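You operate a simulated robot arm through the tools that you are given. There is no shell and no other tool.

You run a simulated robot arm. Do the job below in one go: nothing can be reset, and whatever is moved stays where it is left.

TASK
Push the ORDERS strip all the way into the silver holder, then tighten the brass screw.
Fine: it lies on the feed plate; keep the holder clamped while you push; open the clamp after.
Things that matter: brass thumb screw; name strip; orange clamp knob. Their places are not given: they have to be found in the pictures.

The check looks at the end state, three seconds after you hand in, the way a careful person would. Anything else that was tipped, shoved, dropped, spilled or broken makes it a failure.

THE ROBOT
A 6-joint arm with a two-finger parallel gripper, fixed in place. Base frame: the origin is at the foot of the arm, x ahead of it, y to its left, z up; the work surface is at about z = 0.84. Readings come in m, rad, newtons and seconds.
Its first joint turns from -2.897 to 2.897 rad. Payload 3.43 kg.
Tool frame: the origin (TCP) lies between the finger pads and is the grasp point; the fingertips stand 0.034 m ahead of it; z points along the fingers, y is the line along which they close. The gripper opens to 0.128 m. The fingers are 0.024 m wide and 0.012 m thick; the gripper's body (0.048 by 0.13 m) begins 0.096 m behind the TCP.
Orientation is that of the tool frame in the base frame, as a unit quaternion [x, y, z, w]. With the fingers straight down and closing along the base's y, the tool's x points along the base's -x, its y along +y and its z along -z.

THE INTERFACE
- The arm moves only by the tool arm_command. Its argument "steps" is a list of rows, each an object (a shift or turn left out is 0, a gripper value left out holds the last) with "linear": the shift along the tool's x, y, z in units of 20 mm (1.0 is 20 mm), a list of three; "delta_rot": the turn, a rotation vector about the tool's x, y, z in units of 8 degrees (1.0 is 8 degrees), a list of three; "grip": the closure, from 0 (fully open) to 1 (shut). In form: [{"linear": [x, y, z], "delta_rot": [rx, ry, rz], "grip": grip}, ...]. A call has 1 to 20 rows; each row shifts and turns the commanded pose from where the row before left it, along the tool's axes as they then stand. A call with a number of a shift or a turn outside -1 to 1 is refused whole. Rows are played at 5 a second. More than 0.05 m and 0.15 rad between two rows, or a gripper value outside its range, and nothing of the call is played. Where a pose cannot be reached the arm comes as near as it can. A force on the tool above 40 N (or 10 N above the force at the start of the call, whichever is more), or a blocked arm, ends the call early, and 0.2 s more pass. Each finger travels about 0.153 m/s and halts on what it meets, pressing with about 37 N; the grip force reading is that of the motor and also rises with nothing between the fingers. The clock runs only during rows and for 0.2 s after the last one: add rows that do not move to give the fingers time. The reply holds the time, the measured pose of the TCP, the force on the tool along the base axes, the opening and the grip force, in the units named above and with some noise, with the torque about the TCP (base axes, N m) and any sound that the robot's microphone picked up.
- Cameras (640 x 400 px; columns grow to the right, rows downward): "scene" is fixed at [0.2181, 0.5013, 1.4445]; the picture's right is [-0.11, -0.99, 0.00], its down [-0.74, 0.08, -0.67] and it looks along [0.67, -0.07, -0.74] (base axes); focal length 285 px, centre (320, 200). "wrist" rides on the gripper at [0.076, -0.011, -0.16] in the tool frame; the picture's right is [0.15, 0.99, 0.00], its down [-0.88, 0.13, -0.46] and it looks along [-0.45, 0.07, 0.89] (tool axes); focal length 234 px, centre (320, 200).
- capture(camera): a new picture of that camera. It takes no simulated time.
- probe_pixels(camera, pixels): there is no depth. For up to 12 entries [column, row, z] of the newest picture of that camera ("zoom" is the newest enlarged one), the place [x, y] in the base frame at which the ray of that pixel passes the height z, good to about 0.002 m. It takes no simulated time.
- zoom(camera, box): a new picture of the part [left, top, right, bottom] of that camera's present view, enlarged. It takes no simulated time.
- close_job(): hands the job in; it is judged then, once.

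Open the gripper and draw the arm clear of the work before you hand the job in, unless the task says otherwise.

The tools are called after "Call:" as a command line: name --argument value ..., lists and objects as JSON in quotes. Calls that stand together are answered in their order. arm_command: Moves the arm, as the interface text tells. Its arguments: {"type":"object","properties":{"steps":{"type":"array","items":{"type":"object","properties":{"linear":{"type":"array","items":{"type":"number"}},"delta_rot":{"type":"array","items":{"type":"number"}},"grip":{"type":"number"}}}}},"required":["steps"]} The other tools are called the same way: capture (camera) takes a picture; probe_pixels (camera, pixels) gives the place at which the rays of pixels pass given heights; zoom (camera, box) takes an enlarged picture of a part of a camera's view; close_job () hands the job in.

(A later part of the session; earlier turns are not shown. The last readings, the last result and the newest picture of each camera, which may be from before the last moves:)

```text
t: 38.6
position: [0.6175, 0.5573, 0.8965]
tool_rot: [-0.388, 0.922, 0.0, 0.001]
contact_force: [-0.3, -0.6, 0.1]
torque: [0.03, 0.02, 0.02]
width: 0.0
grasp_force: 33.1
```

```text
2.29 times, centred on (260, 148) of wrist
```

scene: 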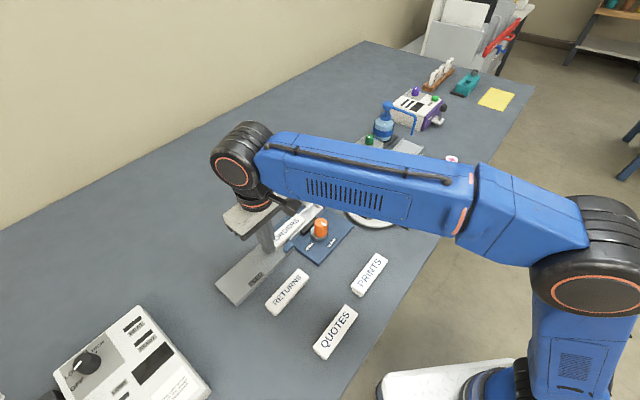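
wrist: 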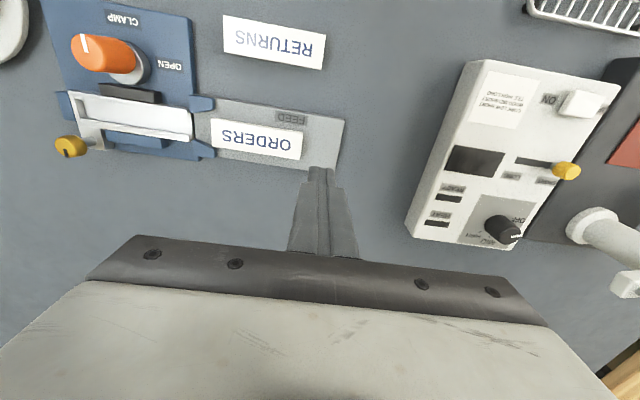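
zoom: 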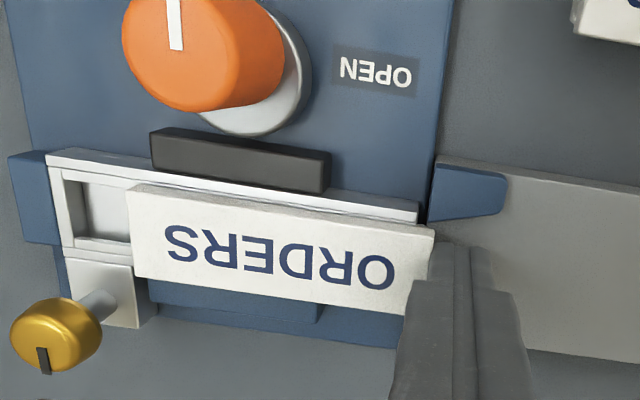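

The strip's front is about 22–25 mm from the end wall (gap between (130,190) and (70,190) in the zoom). I'll push 18 mm, then approach the end slowly.

Call:
arm_command --steps '[{"linear": [0, -0.225, 0]}, {"linear": [0, -0.225, 0]}, {"linear": [0, -0.225, 0]}, {"linear": [0, -0.225, 0]}, {}]'

Call:
zoom --camera "wrist" --box '[120, 60, 400, 235]'

```text
t: 39.5
position: [0.6236, 0.5511, 0.8969]
tool_rot: [-0.39, 0.921, 0.003, 0.001]
contact_force: [-12.2, 18.2, 0.4]
torque: [0.59, 0.37, 0.26]
width: 0.0
grasp_force: 33.6
stopped in row 4: the force on the tool passed its limit at 46 N (the readings are from after the stop); the commanded pose is now the measured one
```

```text
2.29 times, centred on (260, 148) of wrist
```

zoom: 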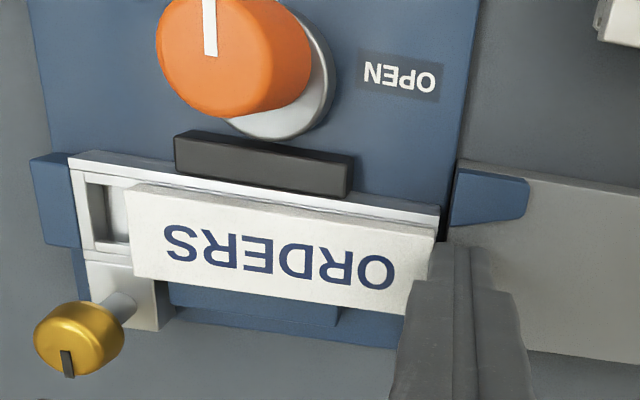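

The push was stopped at 46 N with the strip still about 15 mm short. The finger face is right at the holder entrance (s≈0), so the fingertip corner may have hit a wall end; I'll zoom in closely to see.

Call:
zoom --camera "wrist" --box '[260, 140, 360, 200]'

Call:
zoom --camera "scene" --box '[240, 180, 340, 270]'

Call:
zoom --camera "wrist" --box '[120, 110, 240, 200]'

```text
6.40 times, centred on (310, 170) of wrist
```

zoom: 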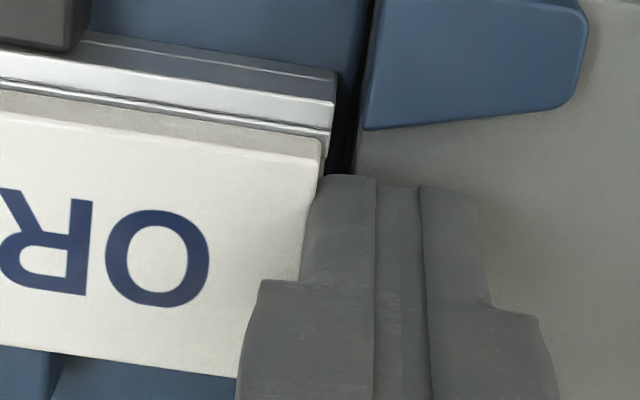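

```text
4.44 times, centred on (290, 225) of scene
```

zoom: 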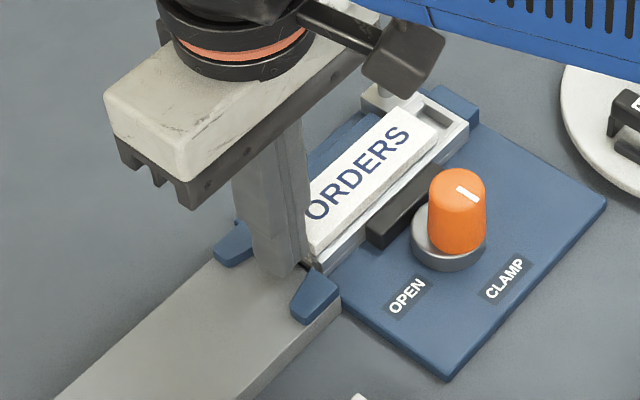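

```text
4.44 times, centred on (180, 155) of wrist
```

zoom: 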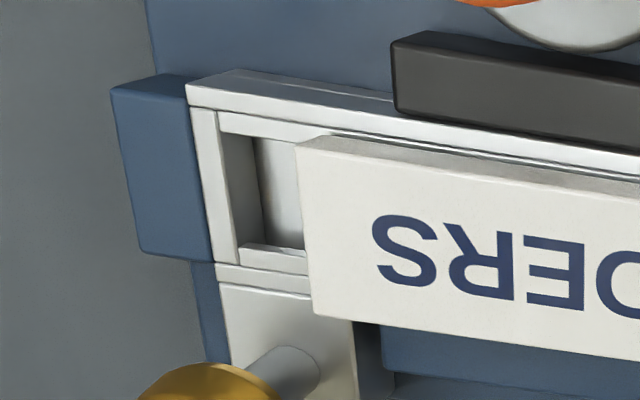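

The finger face is exactly at the entrance; contact torque suggests the +n fingertip corner. I'll back off 15 mm and rise to look at the strip's back end and the entrance more clearly.

Call:
arm_command --steps '[{"linear": [0, 0.5, 0]}, {"linear": [0, 0.5, 0]}, {"linear": [0, 0.5, -0.7]}, {"linear": [0, 0.5, -0.7]}, {"linear": [0, 0.5, -0.7]}, {}]'

Call:
capture --camera "wrist"

Call:
zoom --camera "wrist" --box '[120, 80, 340, 220]'

Call:
zoom --camera "scene" --box '[270, 180, 360, 260]'

```text
t: 40.9
position: [0.5907, 0.5848, 0.9388]
tool_rot: [-0.39, 0.921, 0.003, 0.001]
contact_force: [-0.3, -0.3, -0.4]
torque: [0.02, -0.01, 0.0]
width: 0.0
grasp_force: 32.9
```

```text
taken
```

wrist: 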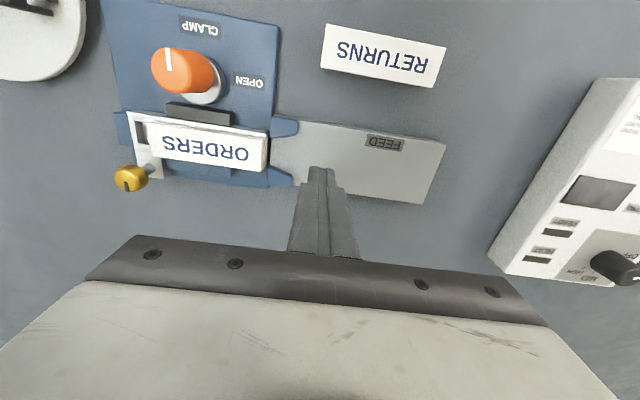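

```text
2.86 times, centred on (230, 150) of wrist
```

zoom: 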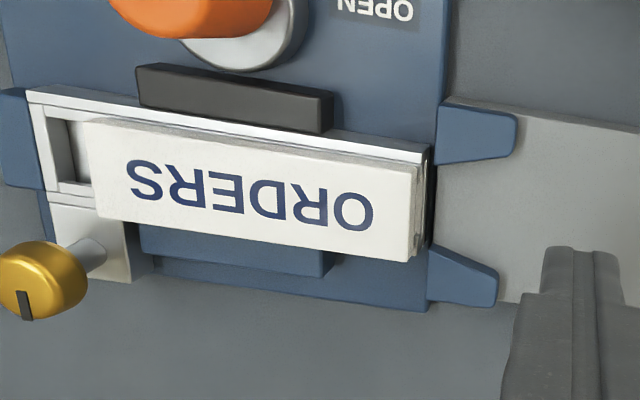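

```text
5.00 times, centred on (315, 220) of scene
```

zoom: 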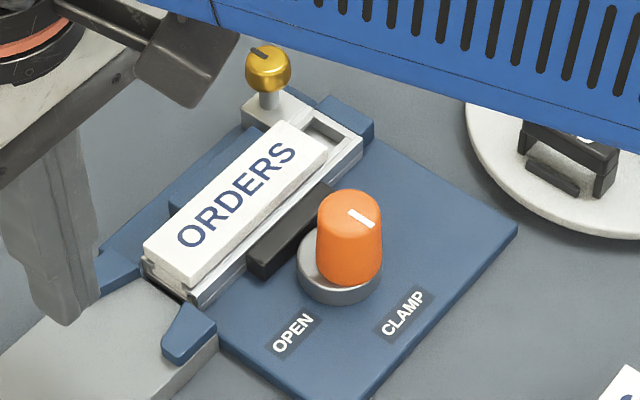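

The strip is seated in the channel and roughly flush with the entrance, with a gap still visible at the far end. I'll probe the wall corner and strip corners in this new view to refine the wall and strip heights.

Call:
probe_pixels --camera "wrist" --pixels '[[267.8, 132.5, 0.855], [267.8, 132.5, 0.865], [263.2, 137.8, 0.865], [263.2, 137.8, 0.875], [261.5, 171.7, 0.865], [261.5, 171.7, 0.875], [150.6, 122.7, 0.865], [150.6, 122.7, 0.875], [152, 155.2, 0.865], [152, 155.2, 0.875], [127.6, 111.2, 0.855], [133.2, 121.7, 0.855]]'

Call:
zoom --camera "wrist" --box '[230, 120, 310, 190]'

Call:
zoom --camera "scene" --box '[275, 195, 335, 250]'

```text
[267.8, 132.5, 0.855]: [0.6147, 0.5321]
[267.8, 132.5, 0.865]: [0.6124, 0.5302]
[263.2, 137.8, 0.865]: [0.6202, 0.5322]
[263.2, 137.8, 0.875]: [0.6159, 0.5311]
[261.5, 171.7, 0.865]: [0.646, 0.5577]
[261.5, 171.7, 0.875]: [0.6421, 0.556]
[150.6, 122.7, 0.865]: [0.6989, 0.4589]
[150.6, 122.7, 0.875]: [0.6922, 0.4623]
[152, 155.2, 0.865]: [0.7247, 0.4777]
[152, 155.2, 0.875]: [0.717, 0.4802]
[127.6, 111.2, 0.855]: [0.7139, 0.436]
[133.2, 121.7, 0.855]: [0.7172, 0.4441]
```

```text
5.71 times, centred on (270, 155) of wrist
```

zoom: 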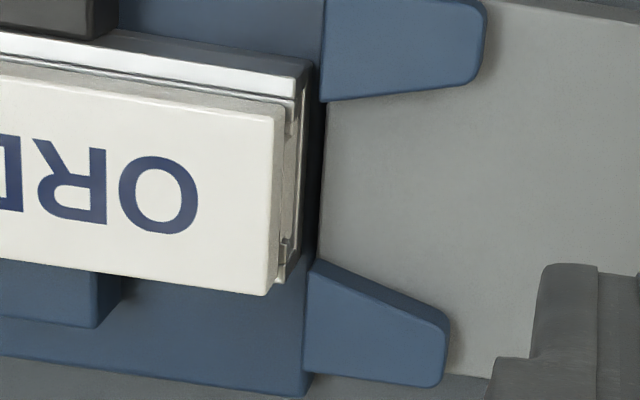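

```text
7.27 times, centred on (305, 222) of scene
```

zoom: 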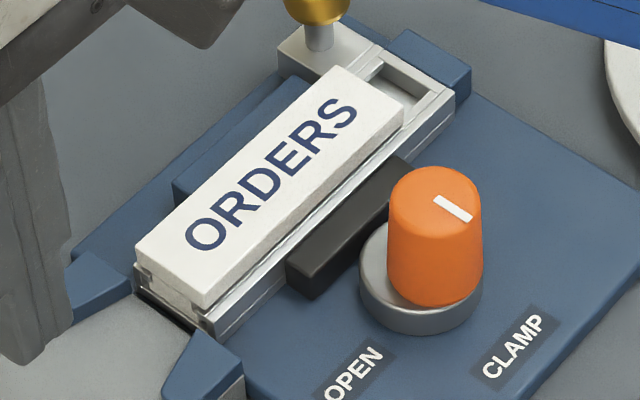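

The close scene zoom shows the strip's wide top slab riding above the channel's lips, so the fingertip (z≈0.863) most likely caught the lip end. I'll triangulate the slab's top height using the strip corners in this scene picture.

Call:
probe_pixels --camera "zoom" --pixels '[[205, 293, 0.865], [205, 293, 0.875], [135, 242, 0.865], [135, 242, 0.875], [333, 68, 0.865], [333, 68, 0.875], [408, 103, 0.865], [408, 103, 0.875], [218, 338, 0.85], [215, 318, 0.86], [140, 288, 0.86], [455, 95, 0.86]]'

Call:
probe_pixels --camera "wrist" --pixels '[[262.1, 140.1, 0.865], [262.1, 140.1, 0.875], [260.4, 171.6, 0.865], [260.4, 171.6, 0.875], [141.9, 123.8, 0.861], [144.5, 144, 0.861], [268.6, 130.8, 0.861], [127.6, 111.2, 0.861]]'

```text
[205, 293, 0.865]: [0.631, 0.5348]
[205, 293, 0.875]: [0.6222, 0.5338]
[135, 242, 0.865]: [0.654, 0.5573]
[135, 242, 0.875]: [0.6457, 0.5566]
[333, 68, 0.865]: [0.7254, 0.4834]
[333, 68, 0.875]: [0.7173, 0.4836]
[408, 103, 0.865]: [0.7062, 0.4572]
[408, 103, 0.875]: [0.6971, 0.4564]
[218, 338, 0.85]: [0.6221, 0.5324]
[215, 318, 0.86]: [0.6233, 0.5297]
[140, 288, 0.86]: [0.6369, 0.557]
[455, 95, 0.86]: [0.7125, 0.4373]
```

```text
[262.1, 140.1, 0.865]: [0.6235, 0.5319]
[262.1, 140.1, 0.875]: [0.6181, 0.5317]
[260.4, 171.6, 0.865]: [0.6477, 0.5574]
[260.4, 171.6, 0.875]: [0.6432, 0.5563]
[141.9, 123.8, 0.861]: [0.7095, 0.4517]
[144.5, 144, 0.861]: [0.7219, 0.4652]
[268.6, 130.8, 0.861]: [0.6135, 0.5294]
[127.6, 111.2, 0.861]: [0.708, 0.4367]
```

The two views suggest the strip top may now be higher (≈0.88) than on the feed plate. I'll zoom in tighter on the strip's back end in both cameras to identify the corners properly.

Call:
zoom --camera "scene" --box '[275, 220, 300, 245]'

Call:
zoom --camera "wrist" --box '[245, 125, 285, 180]'

Call:
zoom --camera "wrist" --box '[115, 95, 175, 165]'

```text
16.00 times, centred on (288, 232) of scene
```

zoom: 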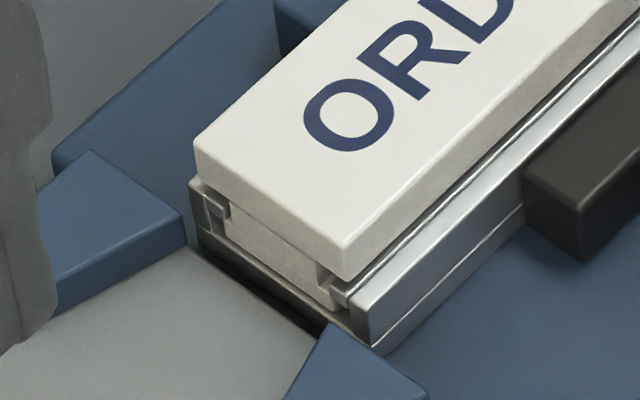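

```text
7.27 times, centred on (265, 152) of wrist
```

zoom: 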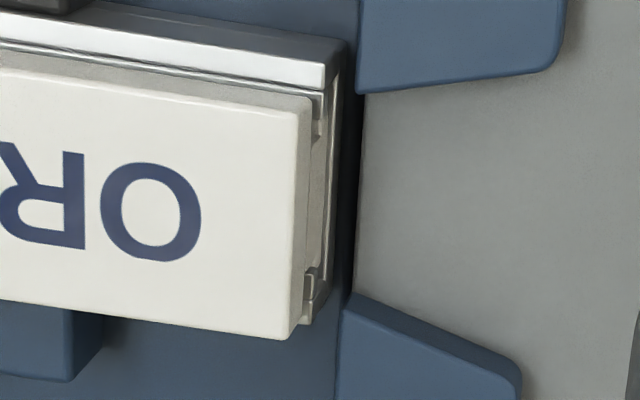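

```text
5.71 times, centred on (145, 130) of wrist
```

zoom: 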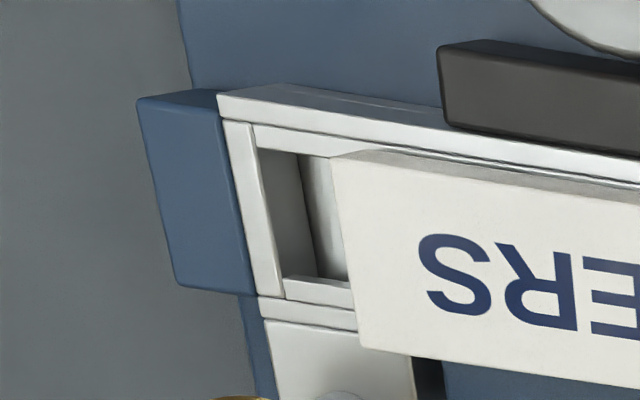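

These zooms are very clear: a keyed strip in a C-channel, and I had picked a bottom corner of the wall before. I'll re-probe the true top corners: slab back corners and the wall's top front corner in both cameras.

Call:
probe_pixels --camera "scene" --pixels '[[289.4, 235.1, 0.87], [289.4, 235.1, 0.88], [280.2, 228.4, 0.87], [280.2, 228.4, 0.88], [290.2, 238.4, 0.855], [290.2, 238.4, 0.865], [291.4, 241.4, 0.845], [291.4, 241.4, 0.855]]'

Call:
probe_pixels --camera "wrist" --pixels '[[262.7, 138.7, 0.87], [262.7, 138.7, 0.88], [260.9, 170.6, 0.87], [260.9, 170.6, 0.88], [265.7, 133.4, 0.855], [265.7, 133.4, 0.865], [268.4, 130.0, 0.845], [268.4, 130.0, 0.855], [133.6, 121.2, 0.861], [138.5, 146.6, 0.861], [146.8, 122.6, 0.872], [151.8, 155.4, 0.872]]'

```text
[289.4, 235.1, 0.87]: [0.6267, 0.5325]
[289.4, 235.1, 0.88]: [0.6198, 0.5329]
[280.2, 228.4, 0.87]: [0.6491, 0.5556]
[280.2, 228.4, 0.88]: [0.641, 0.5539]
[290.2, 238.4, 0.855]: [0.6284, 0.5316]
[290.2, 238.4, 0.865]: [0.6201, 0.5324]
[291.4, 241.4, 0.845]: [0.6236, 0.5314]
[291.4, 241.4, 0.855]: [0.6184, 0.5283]
```

```text
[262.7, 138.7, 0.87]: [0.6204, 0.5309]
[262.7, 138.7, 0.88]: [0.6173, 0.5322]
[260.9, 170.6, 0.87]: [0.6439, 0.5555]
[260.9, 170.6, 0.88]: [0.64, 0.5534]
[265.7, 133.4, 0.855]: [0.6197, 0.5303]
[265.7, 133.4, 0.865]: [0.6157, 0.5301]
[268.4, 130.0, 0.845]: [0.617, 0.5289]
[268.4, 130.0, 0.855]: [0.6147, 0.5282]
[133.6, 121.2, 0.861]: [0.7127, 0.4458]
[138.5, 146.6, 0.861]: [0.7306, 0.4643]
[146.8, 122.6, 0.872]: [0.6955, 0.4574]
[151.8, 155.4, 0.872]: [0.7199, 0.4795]
```

Wall front sits at s≈0, exactly where the finger face stopped, so the fingertip hit the channel wall end; wall top ≈0.862, slab ≈0.865–0.8725. I'll lower again to TCP z≈0.902 (tips ≈0.868, above the wall, still on the slab), shift 1 mm toward −n, and approach to just short of the strip.

Call:
arm_command --steps '[{"linear": [0.05, 0, 0.615]}, {"linear": [0, 0, 0.615]}, {"linear": [0, 0, 0.615]}, {}, {"linear": [0, -0.5, 0]}, {"linear": [0, -0.5, 0]}, {"linear": [0, -0.5, 0]}, {"linear": [0, -0.5, 0]}, {"linear": [0, -0.3, 0]}, {}]'

Call:
zoom --camera "wrist" --box '[260, 140, 360, 200]'

Call:
zoom --camera "scene" --box '[265, 205, 315, 255]'

```text
t: 43.1
position: [0.6247, 0.5514, 0.9015]
tool_rot: [-0.389, 0.921, 0.002, 0.001]
contact_force: [-0.9, -0.6, 0.3]
torque: [0.05, 0.01, 0.01]
width: 0.0
grasp_force: 33.2
```

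```text
6.40 times, centred on (310, 170) of wrist
```

zoom: 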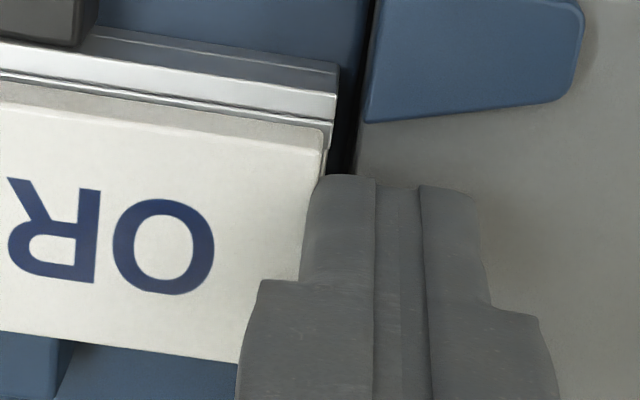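

```text
8.00 times, centred on (290, 230) of scene
```

zoom: 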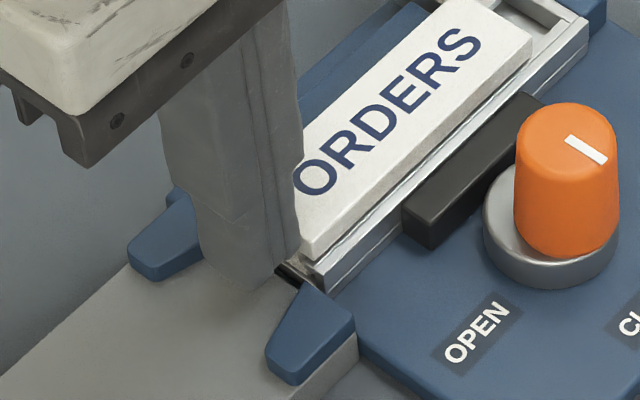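

The finger now sits against the strip's back with no load, tip above the channel wall. I'll push slowly in 2.5 mm rows.

Call:
arm_command --steps '[{"linear": [0, -0.125, 0]}, {"linear": [0, -0.125, 0]}, {"linear": [0, -0.125, 0]}, {}]'

Call:
zoom --camera "wrist" --box '[120, 60, 400, 235]'

Call:
zoom --camera "scene" --box '[265, 205, 315, 255]'

```text
t: 44.1
position: [0.628, 0.5455, 0.9025]
tool_rot: [-0.39, 0.921, 0.002, 0.001]
contact_force: [0.3, 0.2, -1.0]
torque: [-0.03, -0.02, 0.01]
width: 0.0001
grasp_force: 33.6
```

```text
2.29 times, centred on (260, 148) of wrist
```

zoom: 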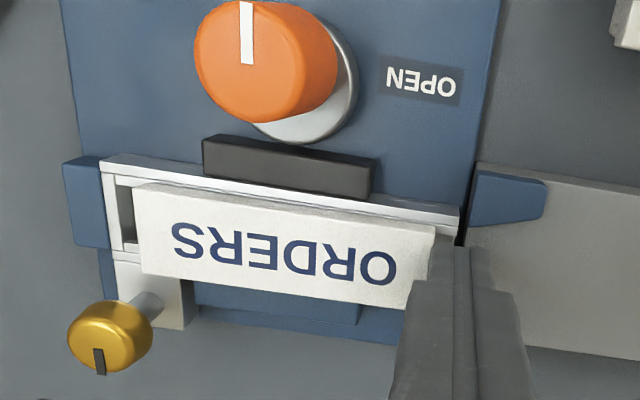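

```text
8.00 times, centred on (290, 230) of scene
```

zoom: 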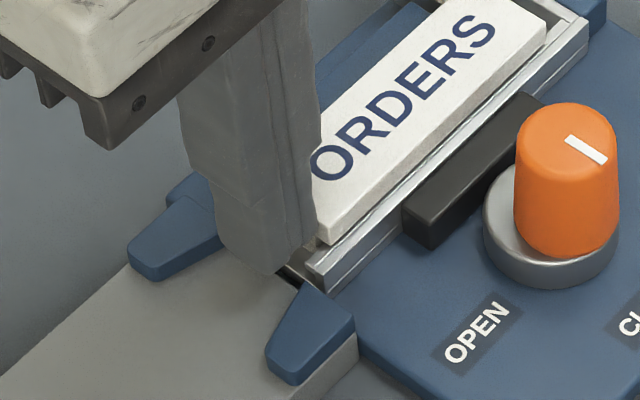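

The raised finger now passes over the wall and the strip moved further in with no resistance. I'll keep pushing slowly until it meets the end wall.

Call:
arm_command --steps '[{"linear": [0, -0.125, 0]}, {"linear": [0, -0.125, 0]}, {"linear": [0, -0.125, 0]}, {}]'

Call:
zoom --camera "wrist" --box '[120, 60, 400, 235]'

```text
t: 45.1
position: [0.6328, 0.5399, 0.9011]
tool_rot: [-0.39, 0.921, 0.002, 0.0]
contact_force: [-0.7, 1.0, 0.1]
torque: [-0.04, -0.01, 0.0]
width: 0.0
grasp_force: 33.7
```

```text
2.29 times, centred on (260, 148) of wrist
```

zoom: 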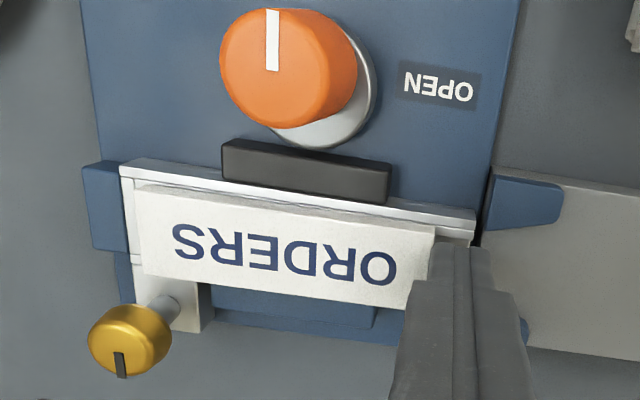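

The strip front is within a few mm of the end wall (slab edge (137,190) vs wall (125,180)). I'll continue slowly until contact.

Call:
arm_command --steps '[{"linear": [0, -0.1, 0]}, {"linear": [0, -0.1, 0]}, {"linear": [0, -0.1, 0]}, {}]'

Call:
zoom --camera "wrist" --box '[120, 60, 400, 235]'

```text
t: 46.1
position: [0.6363, 0.5367, 0.9029]
tool_rot: [-0.391, 0.921, 0.003, 0.001]
contact_force: [-0.7, 1.6, 0.4]
torque: [0.07, 0.03, -0.02]
width: 0.0
grasp_force: 33.8
```

```text
2.29 times, centred on (260, 148) of wrist
```

zoom: 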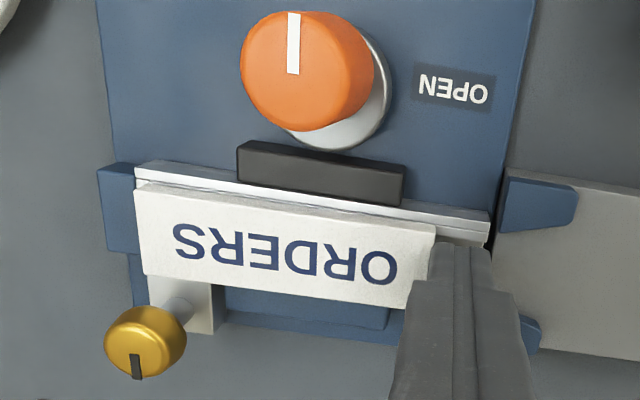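

Still moving freely, and the slab now hides the end wall by parallax. I'll keep pushing in 2 mm rows until the force rises.

Call:
arm_command --steps '[{"linear": [0, -0.1, 0]}, {"linear": [0, -0.1, 0]}, {}]'

Call:
zoom --camera "wrist" --box '[120, 60, 400, 235]'

Call:
zoom --camera "scene" --box '[280, 180, 340, 240]'

```text
t: 46.9
position: [0.6383, 0.5366, 0.9017]
tool_rot: [-0.391, 0.92, 0.002, 0.001]
contact_force: [-21.6, 20.8, 3.7]
torque: [0.58, 0.6, -0.12]
width: 0.0001
grasp_force: 32.6
```

```text
2.29 times, centred on (260, 148) of wrist
```

zoom: 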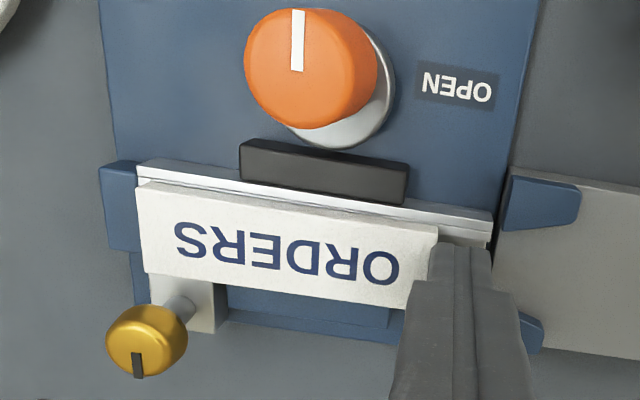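

```text
6.67 times, centred on (310, 210) of scene
```

zoom: 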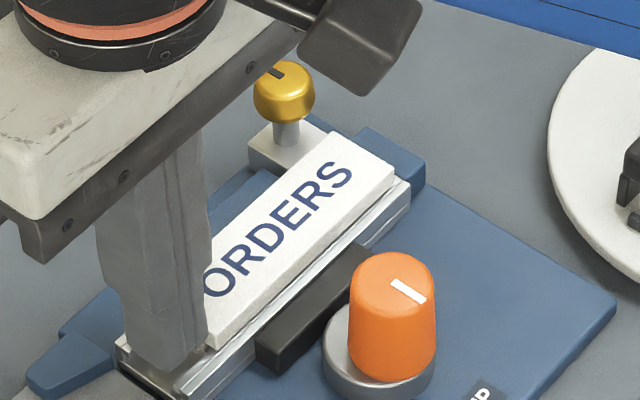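

Force rose to 30 N straight against the push and the strip stopped: it's seated at the far end. I'll back off along the track, rise, and check.

Call:
arm_command --steps '[{"linear": [0, 0.25, 0]}, {"linear": [0, 0.5, 0]}, {"linear": [0, 0.5, -0.5]}, {"linear": [0, 0.5, -1]}, {"linear": [0, 0, -1]}, {"linear": [0, 0, -1]}, {"linear": [0, 0, -1]}, {}]'

Call:
capture --camera "wrist"

Call:
zoom --camera "wrist" --box '[130, 80, 330, 210]'

Call:
zoom --camera "scene" --box '[270, 180, 350, 250]'

```text
t: 48.7
position: [0.6141, 0.5583, 0.9914]
tool_rot: [-0.39, 0.921, 0.002, 0.0]
contact_force: [0.1, 1.0, -0.6]
torque: [0.01, 0.0, 0.01]
width: 0.0
grasp_force: 33.1
```

```text
taken
```

wrist: 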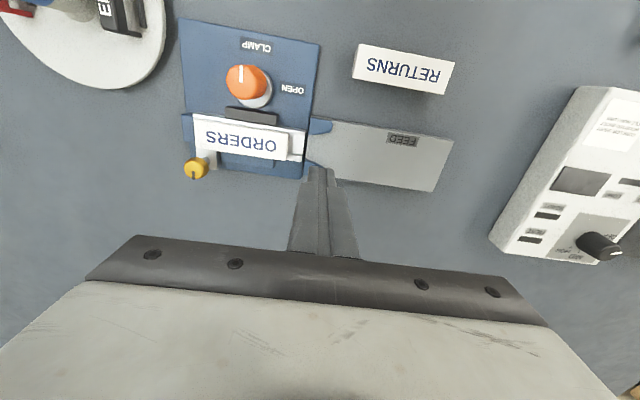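

```text
3.08 times, centred on (230, 145) of wrist
```

zoom: 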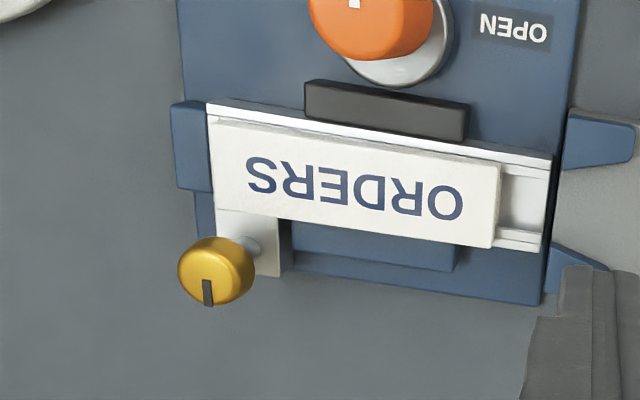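

```text
5.71 times, centred on (310, 215) of scene
```

zoom: 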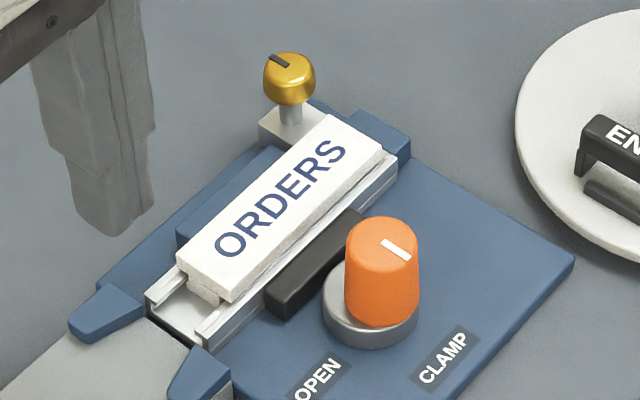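

The strip is fully seated against the far end, and the clamp is still on. Next is the brass screw; I'll zoom on its head in both cameras to locate it and read its mark.

Call:
zoom --camera "scene" --box '[290, 180, 320, 210]'

Call:
zoom --camera "wrist" --box '[170, 140, 230, 190]'

```text
13.33 times, centred on (305, 195) of scene
```

zoom: 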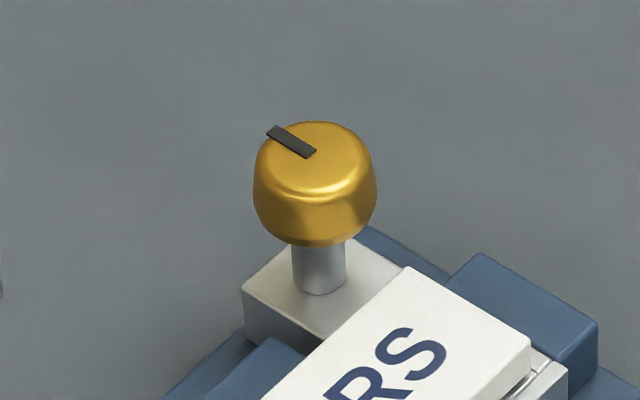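

```text
8.00 times, centred on (200, 165) of wrist
```

zoom: 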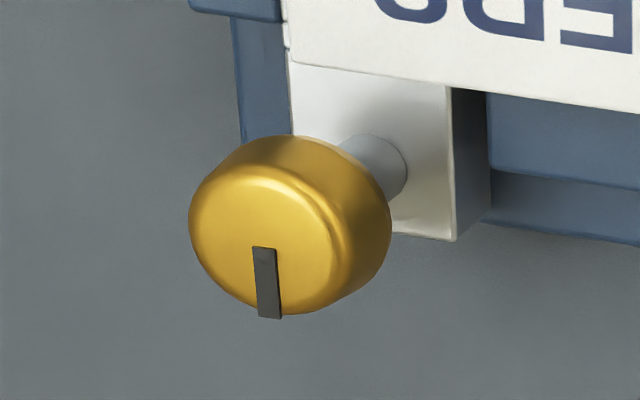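

The screw's mark points away from the strip (+n). I'll probe the head's top centre and shaft base from both cameras to place its axis.

Call:
probe_pixels --camera "scene" --pixels '[[304.8, 191.9, 0.88], [304.8, 191.9, 0.89], [304.8, 191.9, 0.9], [304.8, 191.9, 0.91], [305, 201.5, 0.855], [305, 201.5, 0.865]]'

Call:
probe_pixels --camera "wrist" --pixels '[[192.8, 170, 0.88], [192.8, 170, 0.89], [192.8, 170, 0.9], [192.8, 170, 0.91], [207.5, 161.5, 0.855], [207.5, 161.5, 0.865]]'

```text
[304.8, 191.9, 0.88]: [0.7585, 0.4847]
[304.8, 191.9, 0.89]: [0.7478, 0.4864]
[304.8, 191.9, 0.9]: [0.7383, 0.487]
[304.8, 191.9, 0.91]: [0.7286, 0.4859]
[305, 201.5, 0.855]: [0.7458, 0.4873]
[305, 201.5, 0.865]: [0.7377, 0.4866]
```

```text
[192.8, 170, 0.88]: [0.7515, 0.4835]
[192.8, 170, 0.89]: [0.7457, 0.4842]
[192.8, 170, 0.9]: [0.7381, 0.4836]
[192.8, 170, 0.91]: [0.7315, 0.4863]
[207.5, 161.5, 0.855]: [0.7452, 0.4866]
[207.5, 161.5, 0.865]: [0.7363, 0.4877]
```

Both cameras agree: screw axis ≈(0.738,0.4865), head top z≈0.90, diameter ≈25 mm. I'll hover above it with fingers at about 60 mm opening and check centring from the wrist camera.

Call:
arm_command --steps '[{"linear": [-0.217, -0.869, 0], "grip": 0.5}, {"linear": [-0.217, -0.869, 0]}, {"linear": [-0.217, -0.869, 0]}, {"linear": [-0.217, -0.869, 0]}, {"linear": [-0.217, -0.869, 0]}, {"linear": [-0.217, -0.869, 0]}, {"linear": [-0.217, -0.869, 0]}, {"linear": [-0.217, -0.869, 0]}, {}]'

Call:
capture --camera "wrist"

Call:
zoom --camera "wrist" --box '[240, 100, 400, 220]'

Call:
zoom --camera "scene" --box '[250, 140, 370, 240]'

```text
t: 50.7
position: [0.738, 0.4862, 0.9899]
tool_rot: [-0.39, 0.921, 0.002, 0.001]
contact_force: [0.1, 0.3, 0.0]
torque: [-0.01, -0.01, -0.02]
width: 0.0641
grasp_force: 0.0
```

```text
taken
```

wrist: 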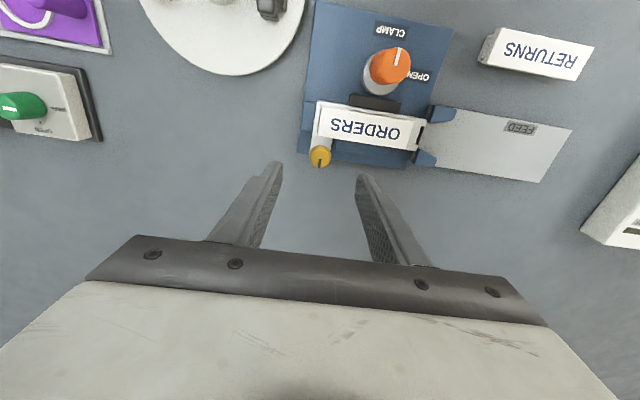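

```text
3.33 times, centred on (320, 160) of wrist
```

zoom: 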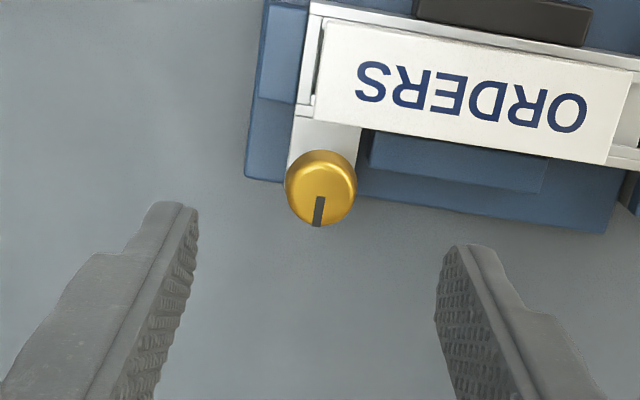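

```text
4.00 times, centred on (310, 190) of scene
```

zoom: 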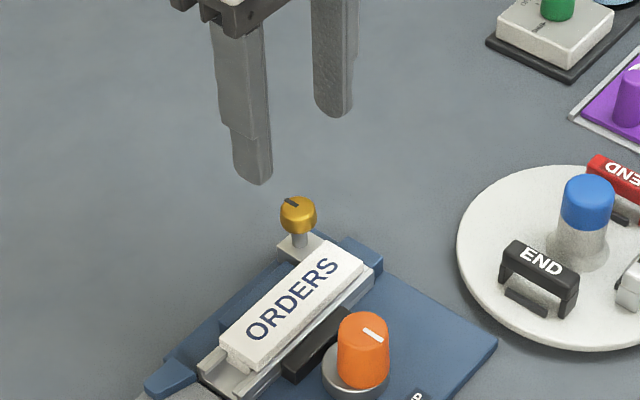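

The screw head is centred at (320,157), matching the expected tool-axis pixel (319.5,157.6). I'll lower to TCP z≈0.914 (tips 0.88, above the slab's 0.8725 top) and close on the head.

Call:
arm_command --steps '[{"linear": [0, 0, 0.95]}, {"linear": [0, 0, 0.95]}, {"linear": [0, 0, 0.95]}, {"linear": [0, 0, 0.95]}, {}, {"grip": 0.7}, {"grip": 0.9}, {"grip": 0.9}, {"grip": 0.9}]'

Call:
capture --camera "wrist"

Call:
zoom --camera "wrist" --box '[240, 100, 400, 220]'

Call:
zoom --camera "scene" --box '[260, 150, 350, 240]'

```text
t: 52.7
position: [0.7389, 0.4852, 0.9167]
tool_rot: [-0.39, 0.921, 0.002, 0.001]
contact_force: [-4.5, 4.5, -0.9]
torque: [0.16, 0.11, -0.01]
width: 0.0229
grasp_force: 37.2
```

```text
taken
```

wrist: 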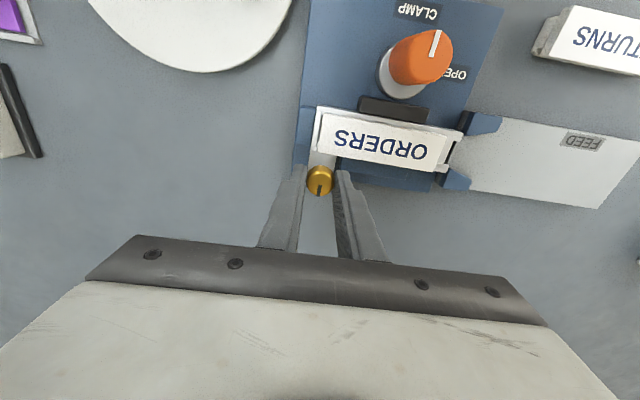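

```text
3.33 times, centred on (320, 160) of wrist
```

zoom: 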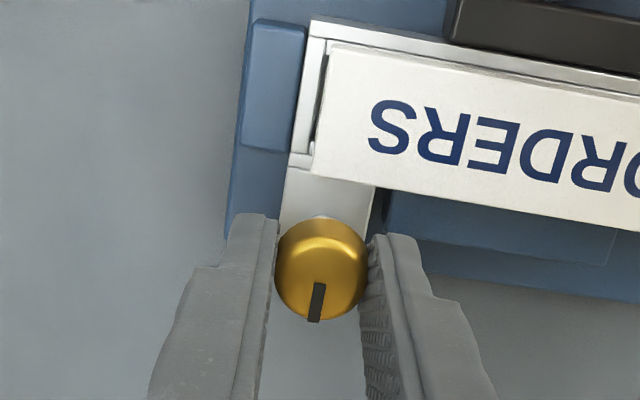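

```text
4.44 times, centred on (305, 195) of scene
```

zoom: 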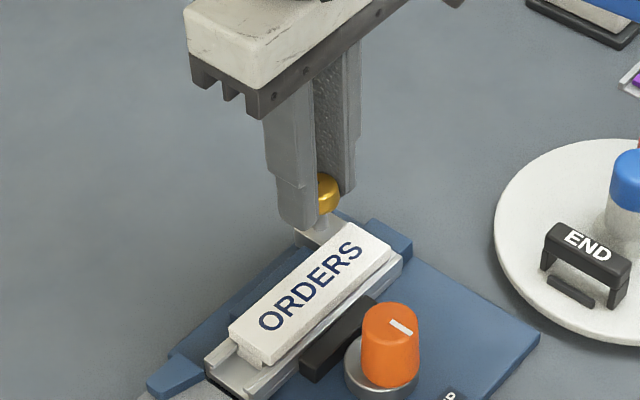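

The head is gripped (23 mm), mark pointing away from the strip. I'll turn clockwise (positive about tool z) 24° and watch the torque.

Call:
arm_command --steps '[{"delta_rot": [0, 0, 1]}, {"delta_rot": [0, 0, 1]}, {"delta_rot": [0, 0, 1]}, {}]'

Call:
zoom --camera "wrist" --box '[240, 100, 400, 220]'

```text
t: 53.7
position: [0.7388, 0.4861, 0.9158]
tool_rot: [-0.189, 0.982, 0.003, 0.002]
contact_force: [7.1, 6.0, 12.0]
torque: [0.09, -0.33, -0.01]
width: 0.0229
grasp_force: 37.6
```

```text
3.33 times, centred on (320, 160) of wrist
```

zoom: 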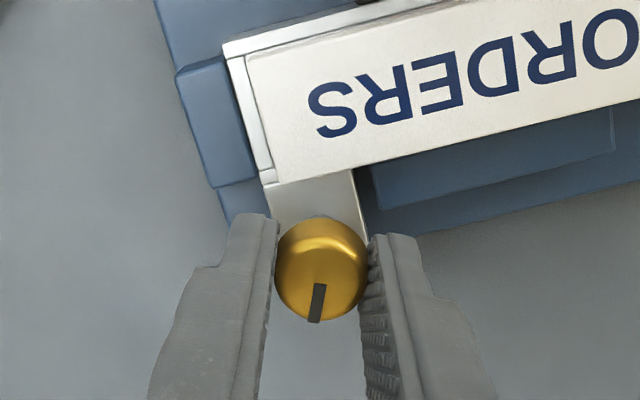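

The screw turns with the gripper with small loads (12 N up, 9 N sideways). I'll relieve slightly and continue clockwise another 24°.

Call:
arm_command --steps '[{"linear": [-0.03, 0, -0.03]}, {"delta_rot": [0, 0, 1]}, {"delta_rot": [0, 0, 1]}, {"delta_rot": [0, 0, 1]}, {}]'

Call:
zoom --camera "wrist" --box '[240, 100, 400, 220]'

```text
t: 54.9
position: [0.739, 0.4857, 0.9156]
tool_rot: [0.02, 1.0, 0.003, 0.0]
contact_force: [4.1, -3.0, 8.9]
torque: [-0.12, -0.42, 0.04]
width: 0.023
grasp_force: 36.8
```

```text
3.33 times, centred on (320, 160) of wrist
```

zoom: 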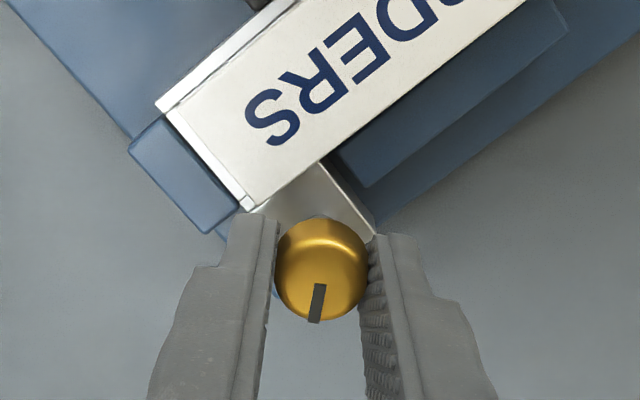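

48° turned, low torque, mark still moving with the fingers. I'll continue 32° more.

Call:
arm_command --steps '[{"linear": [0, 0, -0.03]}, {"delta_rot": [0, 0, 1]}, {"delta_rot": [0, 0, 1]}, {"delta_rot": [0, 0, 1]}, {"delta_rot": [0, 0, 1]}, {}]'

Call:
zoom --camera "wrist" --box '[240, 100, 400, 220]'

```text
t: 56.3
position: [0.7397, 0.4846, 0.9154]
tool_rot: [0.294, 0.956, 0.002, 0.0]
contact_force: [0.3, 0.9, -0.5]
torque: [-0.01, -0.06, 0.01]
width: 0.023
grasp_force: 36.6
```

```text
3.33 times, centred on (320, 160) of wrist
```

zoom: 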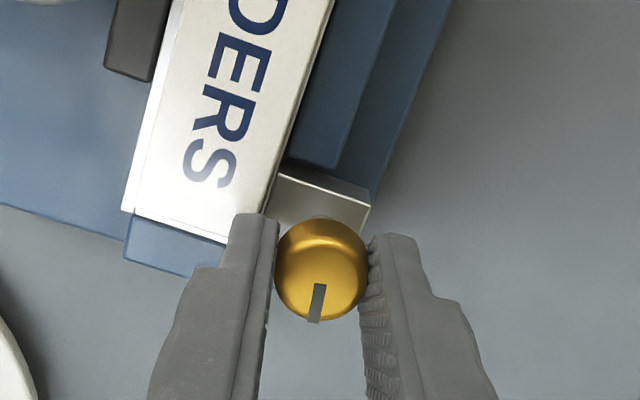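

80° turned with essentially no load. The left finger passes above the strip's corner with about 9 mm clearance. I'll continue 32° more.

Call:
arm_command --steps '[{"delta_rot": [0, 0, 1]}, {"delta_rot": [0, 0, 1]}, {"delta_rot": [0, 0, 1]}, {"delta_rot": [0, 0, 1]}, {}]'

Call:
zoom --camera "wrist" --box '[240, 100, 400, 220]'

```text
t: 57.5
position: [0.7402, 0.4858, 0.917]
tool_rot: [0.547, 0.837, 0.002, -0.002]
contact_force: [-1.4, -1.1, -0.2]
torque: [-0.11, -0.04, 0.22]
width: 0.0228
grasp_force: 36.7
```

```text
3.33 times, centred on (320, 160) of wrist
```

zoom: 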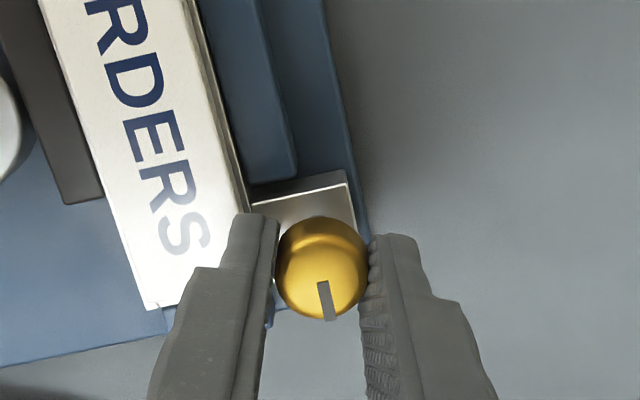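

Torque about z rose to 0.22 N·m and the mark lagged the fingers by about 30°, so the screw has come to a stop after about 80–85° and the fingers slipped. I'll release, turn back 40° counter-clockwise, regrip, and check with a second clockwise turn that it's really tight.

Call:
arm_command --steps '[{"grip": 0.6}, {"grip": 0.6}, {"grip": 0.6}, {"delta_rot": [0, 0, -1]}, {"delta_rot": [0, 0, -1]}, {"delta_rot": [0, 0, -1]}, {"delta_rot": [0, 0, -1]}, {"delta_rot": [0, 0, -1]}, {}, {"grip": 0.9}, {"grip": 0.9}, {"grip": 0.9}, {"grip": 0.9}]'

Call:
zoom --camera "wrist" --box '[240, 100, 400, 220]'

```text
t: 60.3
position: [0.7388, 0.4856, 0.9164]
tool_rot: [0.226, 0.974, 0.002, -0.001]
contact_force: [-0.7, 0.1, -0.5]
torque: [0.02, 0.04, 0.02]
width: 0.0229
grasp_force: 36.9
```

```text
3.33 times, centred on (320, 160) of wrist
```

zoom: 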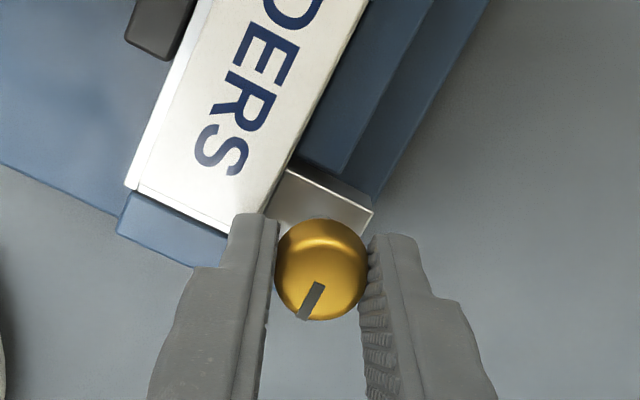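

Regripped; the mark is now about 89° clockwise from where it began. I'll turn clockwise again 24° to see whether it is at its stop.

Call:
arm_command --steps '[{"delta_rot": [0, 0, 0.5]}, {"delta_rot": [0, 0, 0.5]}, {"delta_rot": [0, 0, 0.5]}, {"delta_rot": [0, 0, 0.5]}, {}]'

Call:
zoom --camera "wrist" --box '[240, 100, 400, 220]'

```text
t: 61.5
position: [0.7378, 0.4855, 0.9167]
tool_rot: [0.36, 0.933, 0.003, -0.001]
contact_force: [-1.8, -4.8, 7.4]
torque: [-0.09, 0.1, 0.22]
width: 0.0231
grasp_force: 37.4
```

```text
3.33 times, centred on (320, 160) of wrist
```

zoom: 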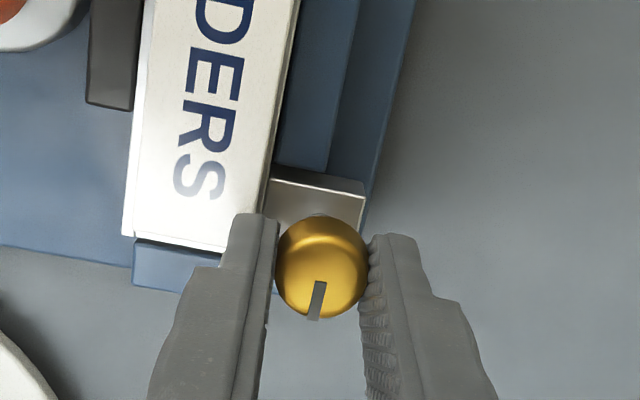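

The fingers slip with the screw held at its stop (0.22 N·m, mark not advancing): it's tight. I'll release it, rise, and look.

Call:
arm_command --steps '[{"grip": 0.5}, {"grip": 0.5}, {"grip": 0.5}, {"linear": [0, 0, -1]}, {"linear": [0, 0, -1]}, {"linear": [0, 0, -1]}, {"linear": [0, 0, -1]}, {}]'

Call:
zoom --camera "wrist" --box '[220, 60, 420, 220]'

Call:
zoom --camera "scene" --box '[270, 180, 350, 250]'

```text
t: 63.3
position: [0.7385, 0.4839, 0.9959]
tool_rot: [0.359, 0.933, 0.002, -0.001]
contact_force: [0.6, -0.6, 0.4]
torque: [0.0, 0.04, 0.0]
width: 0.0641
grasp_force: 0.0
```

```text
2.50 times, centred on (320, 140) of wrist
```

zoom: 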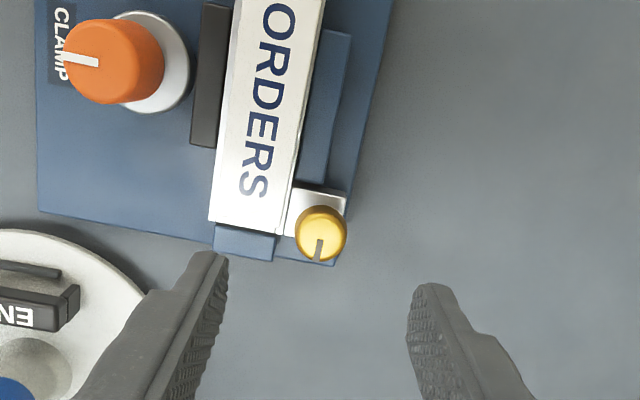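

```text
5.71 times, centred on (310, 215) of scene
```

zoom: 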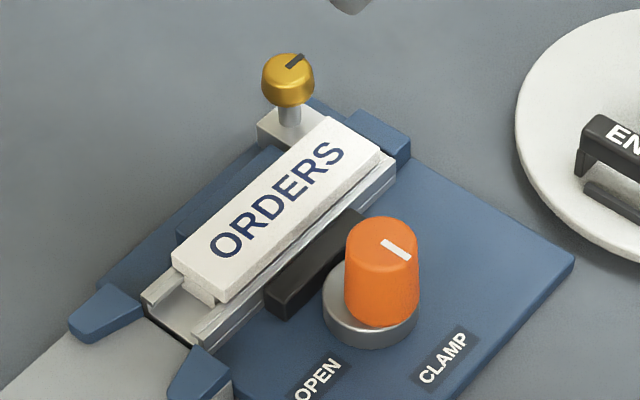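

The screw mark now points along the track, i.e. 90° clockwise. I want to check whether the holder shifted during tightening, so I'll repeat the earlier identical scene zooms.

Call:
zoom --camera "scene" --box '[275, 220, 300, 245]'

Call:
zoom --camera "scene" --box '[290, 180, 320, 210]'

Call:
zoom --camera "scene" --box '[275, 195, 335, 250]'

```text
16.00 times, centred on (288, 232) of scene
```

zoom: 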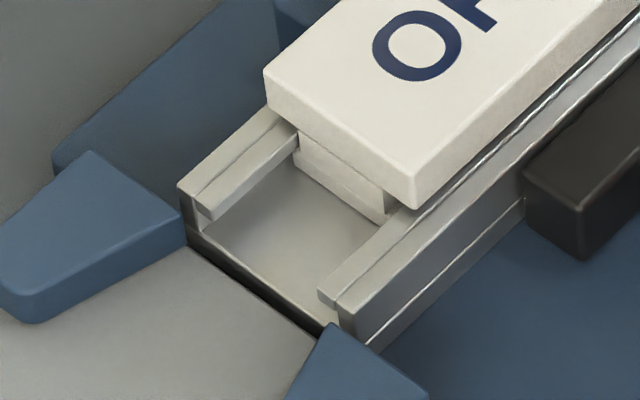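

```text
13.33 times, centred on (305, 195) of scene
```

zoom: 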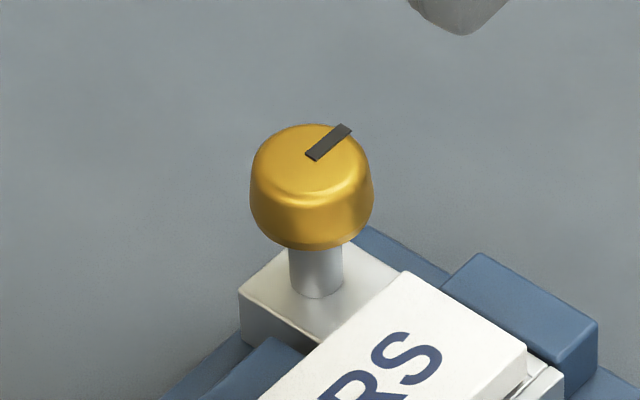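

```text
7.27 times, centred on (305, 222) of scene
```

zoom: 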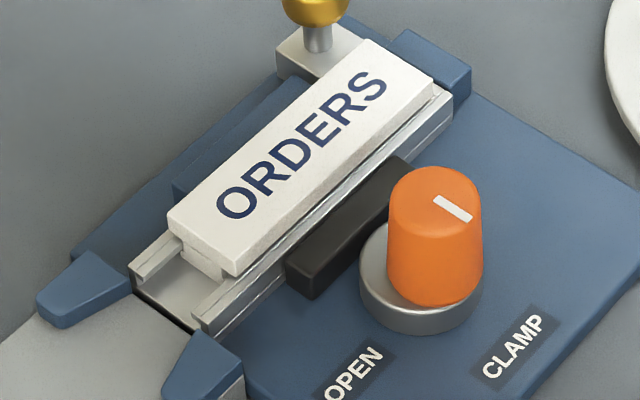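

The holder appears to have shifted by no more than about 1 mm toward the feed side during tightening, the strip moving with it. I'll look closely at the far end to confirm that the strip is still against the end wall.

Call:
zoom --camera "wrist" --box '[265, 130, 335, 180]'

Call:
zoom --camera "scene" --box '[305, 190, 335, 220]'

```text
8.00 times, centred on (300, 155) of wrist
```

zoom: 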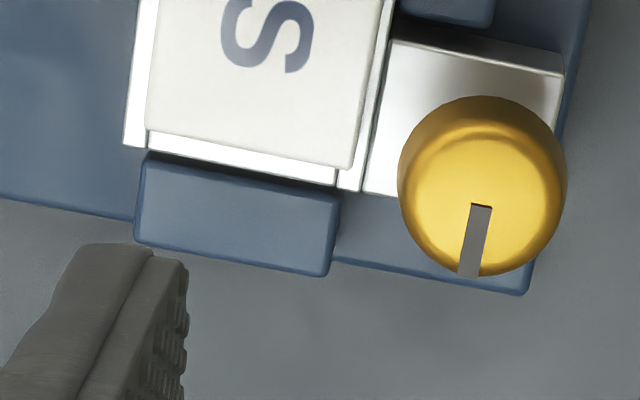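

```text
13.33 times, centred on (320, 205) of scene
```

zoom: 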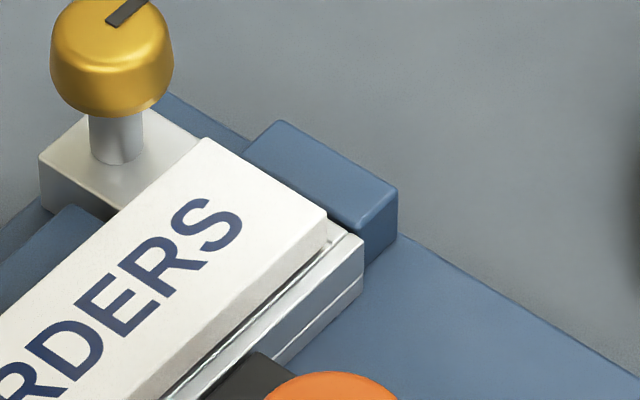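

There seems to be a small offset between the slab's front and the holder's end; I'll probe the slab's front edge (z≈0.8725) and the holder's outer end (z≈0.862) in this view to measure it.

Call:
probe_pixels --camera "wrist" --pixels '[[278.5, 146.3, 0.8725], [304, 151, 0.8725], [275.4, 148.1, 0.862], [305, 153.8, 0.862], [303.0, 146.3, 0.862], [327, 164, 0.9]]'

Call:
probe_pixels --camera "scene" --pixels '[[311.5, 200.4, 0.8725], [320.6, 206, 0.8725], [323.2, 208, 0.862], [320.5, 207.6, 0.865], [284.1, 224.1, 0.8725], [293.8, 231.5, 0.8725], [289.6, 238.6, 0.862]]'

```text
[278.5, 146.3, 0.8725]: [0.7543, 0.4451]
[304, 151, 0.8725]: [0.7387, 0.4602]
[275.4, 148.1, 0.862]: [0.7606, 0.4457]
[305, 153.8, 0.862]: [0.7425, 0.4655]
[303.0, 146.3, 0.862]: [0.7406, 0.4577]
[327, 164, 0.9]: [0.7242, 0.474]
```

```text
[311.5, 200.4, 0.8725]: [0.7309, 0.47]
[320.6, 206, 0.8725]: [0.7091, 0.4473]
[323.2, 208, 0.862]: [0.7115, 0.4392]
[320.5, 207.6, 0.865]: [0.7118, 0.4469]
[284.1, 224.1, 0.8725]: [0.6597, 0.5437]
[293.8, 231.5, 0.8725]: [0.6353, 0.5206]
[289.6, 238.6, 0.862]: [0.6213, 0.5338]
```

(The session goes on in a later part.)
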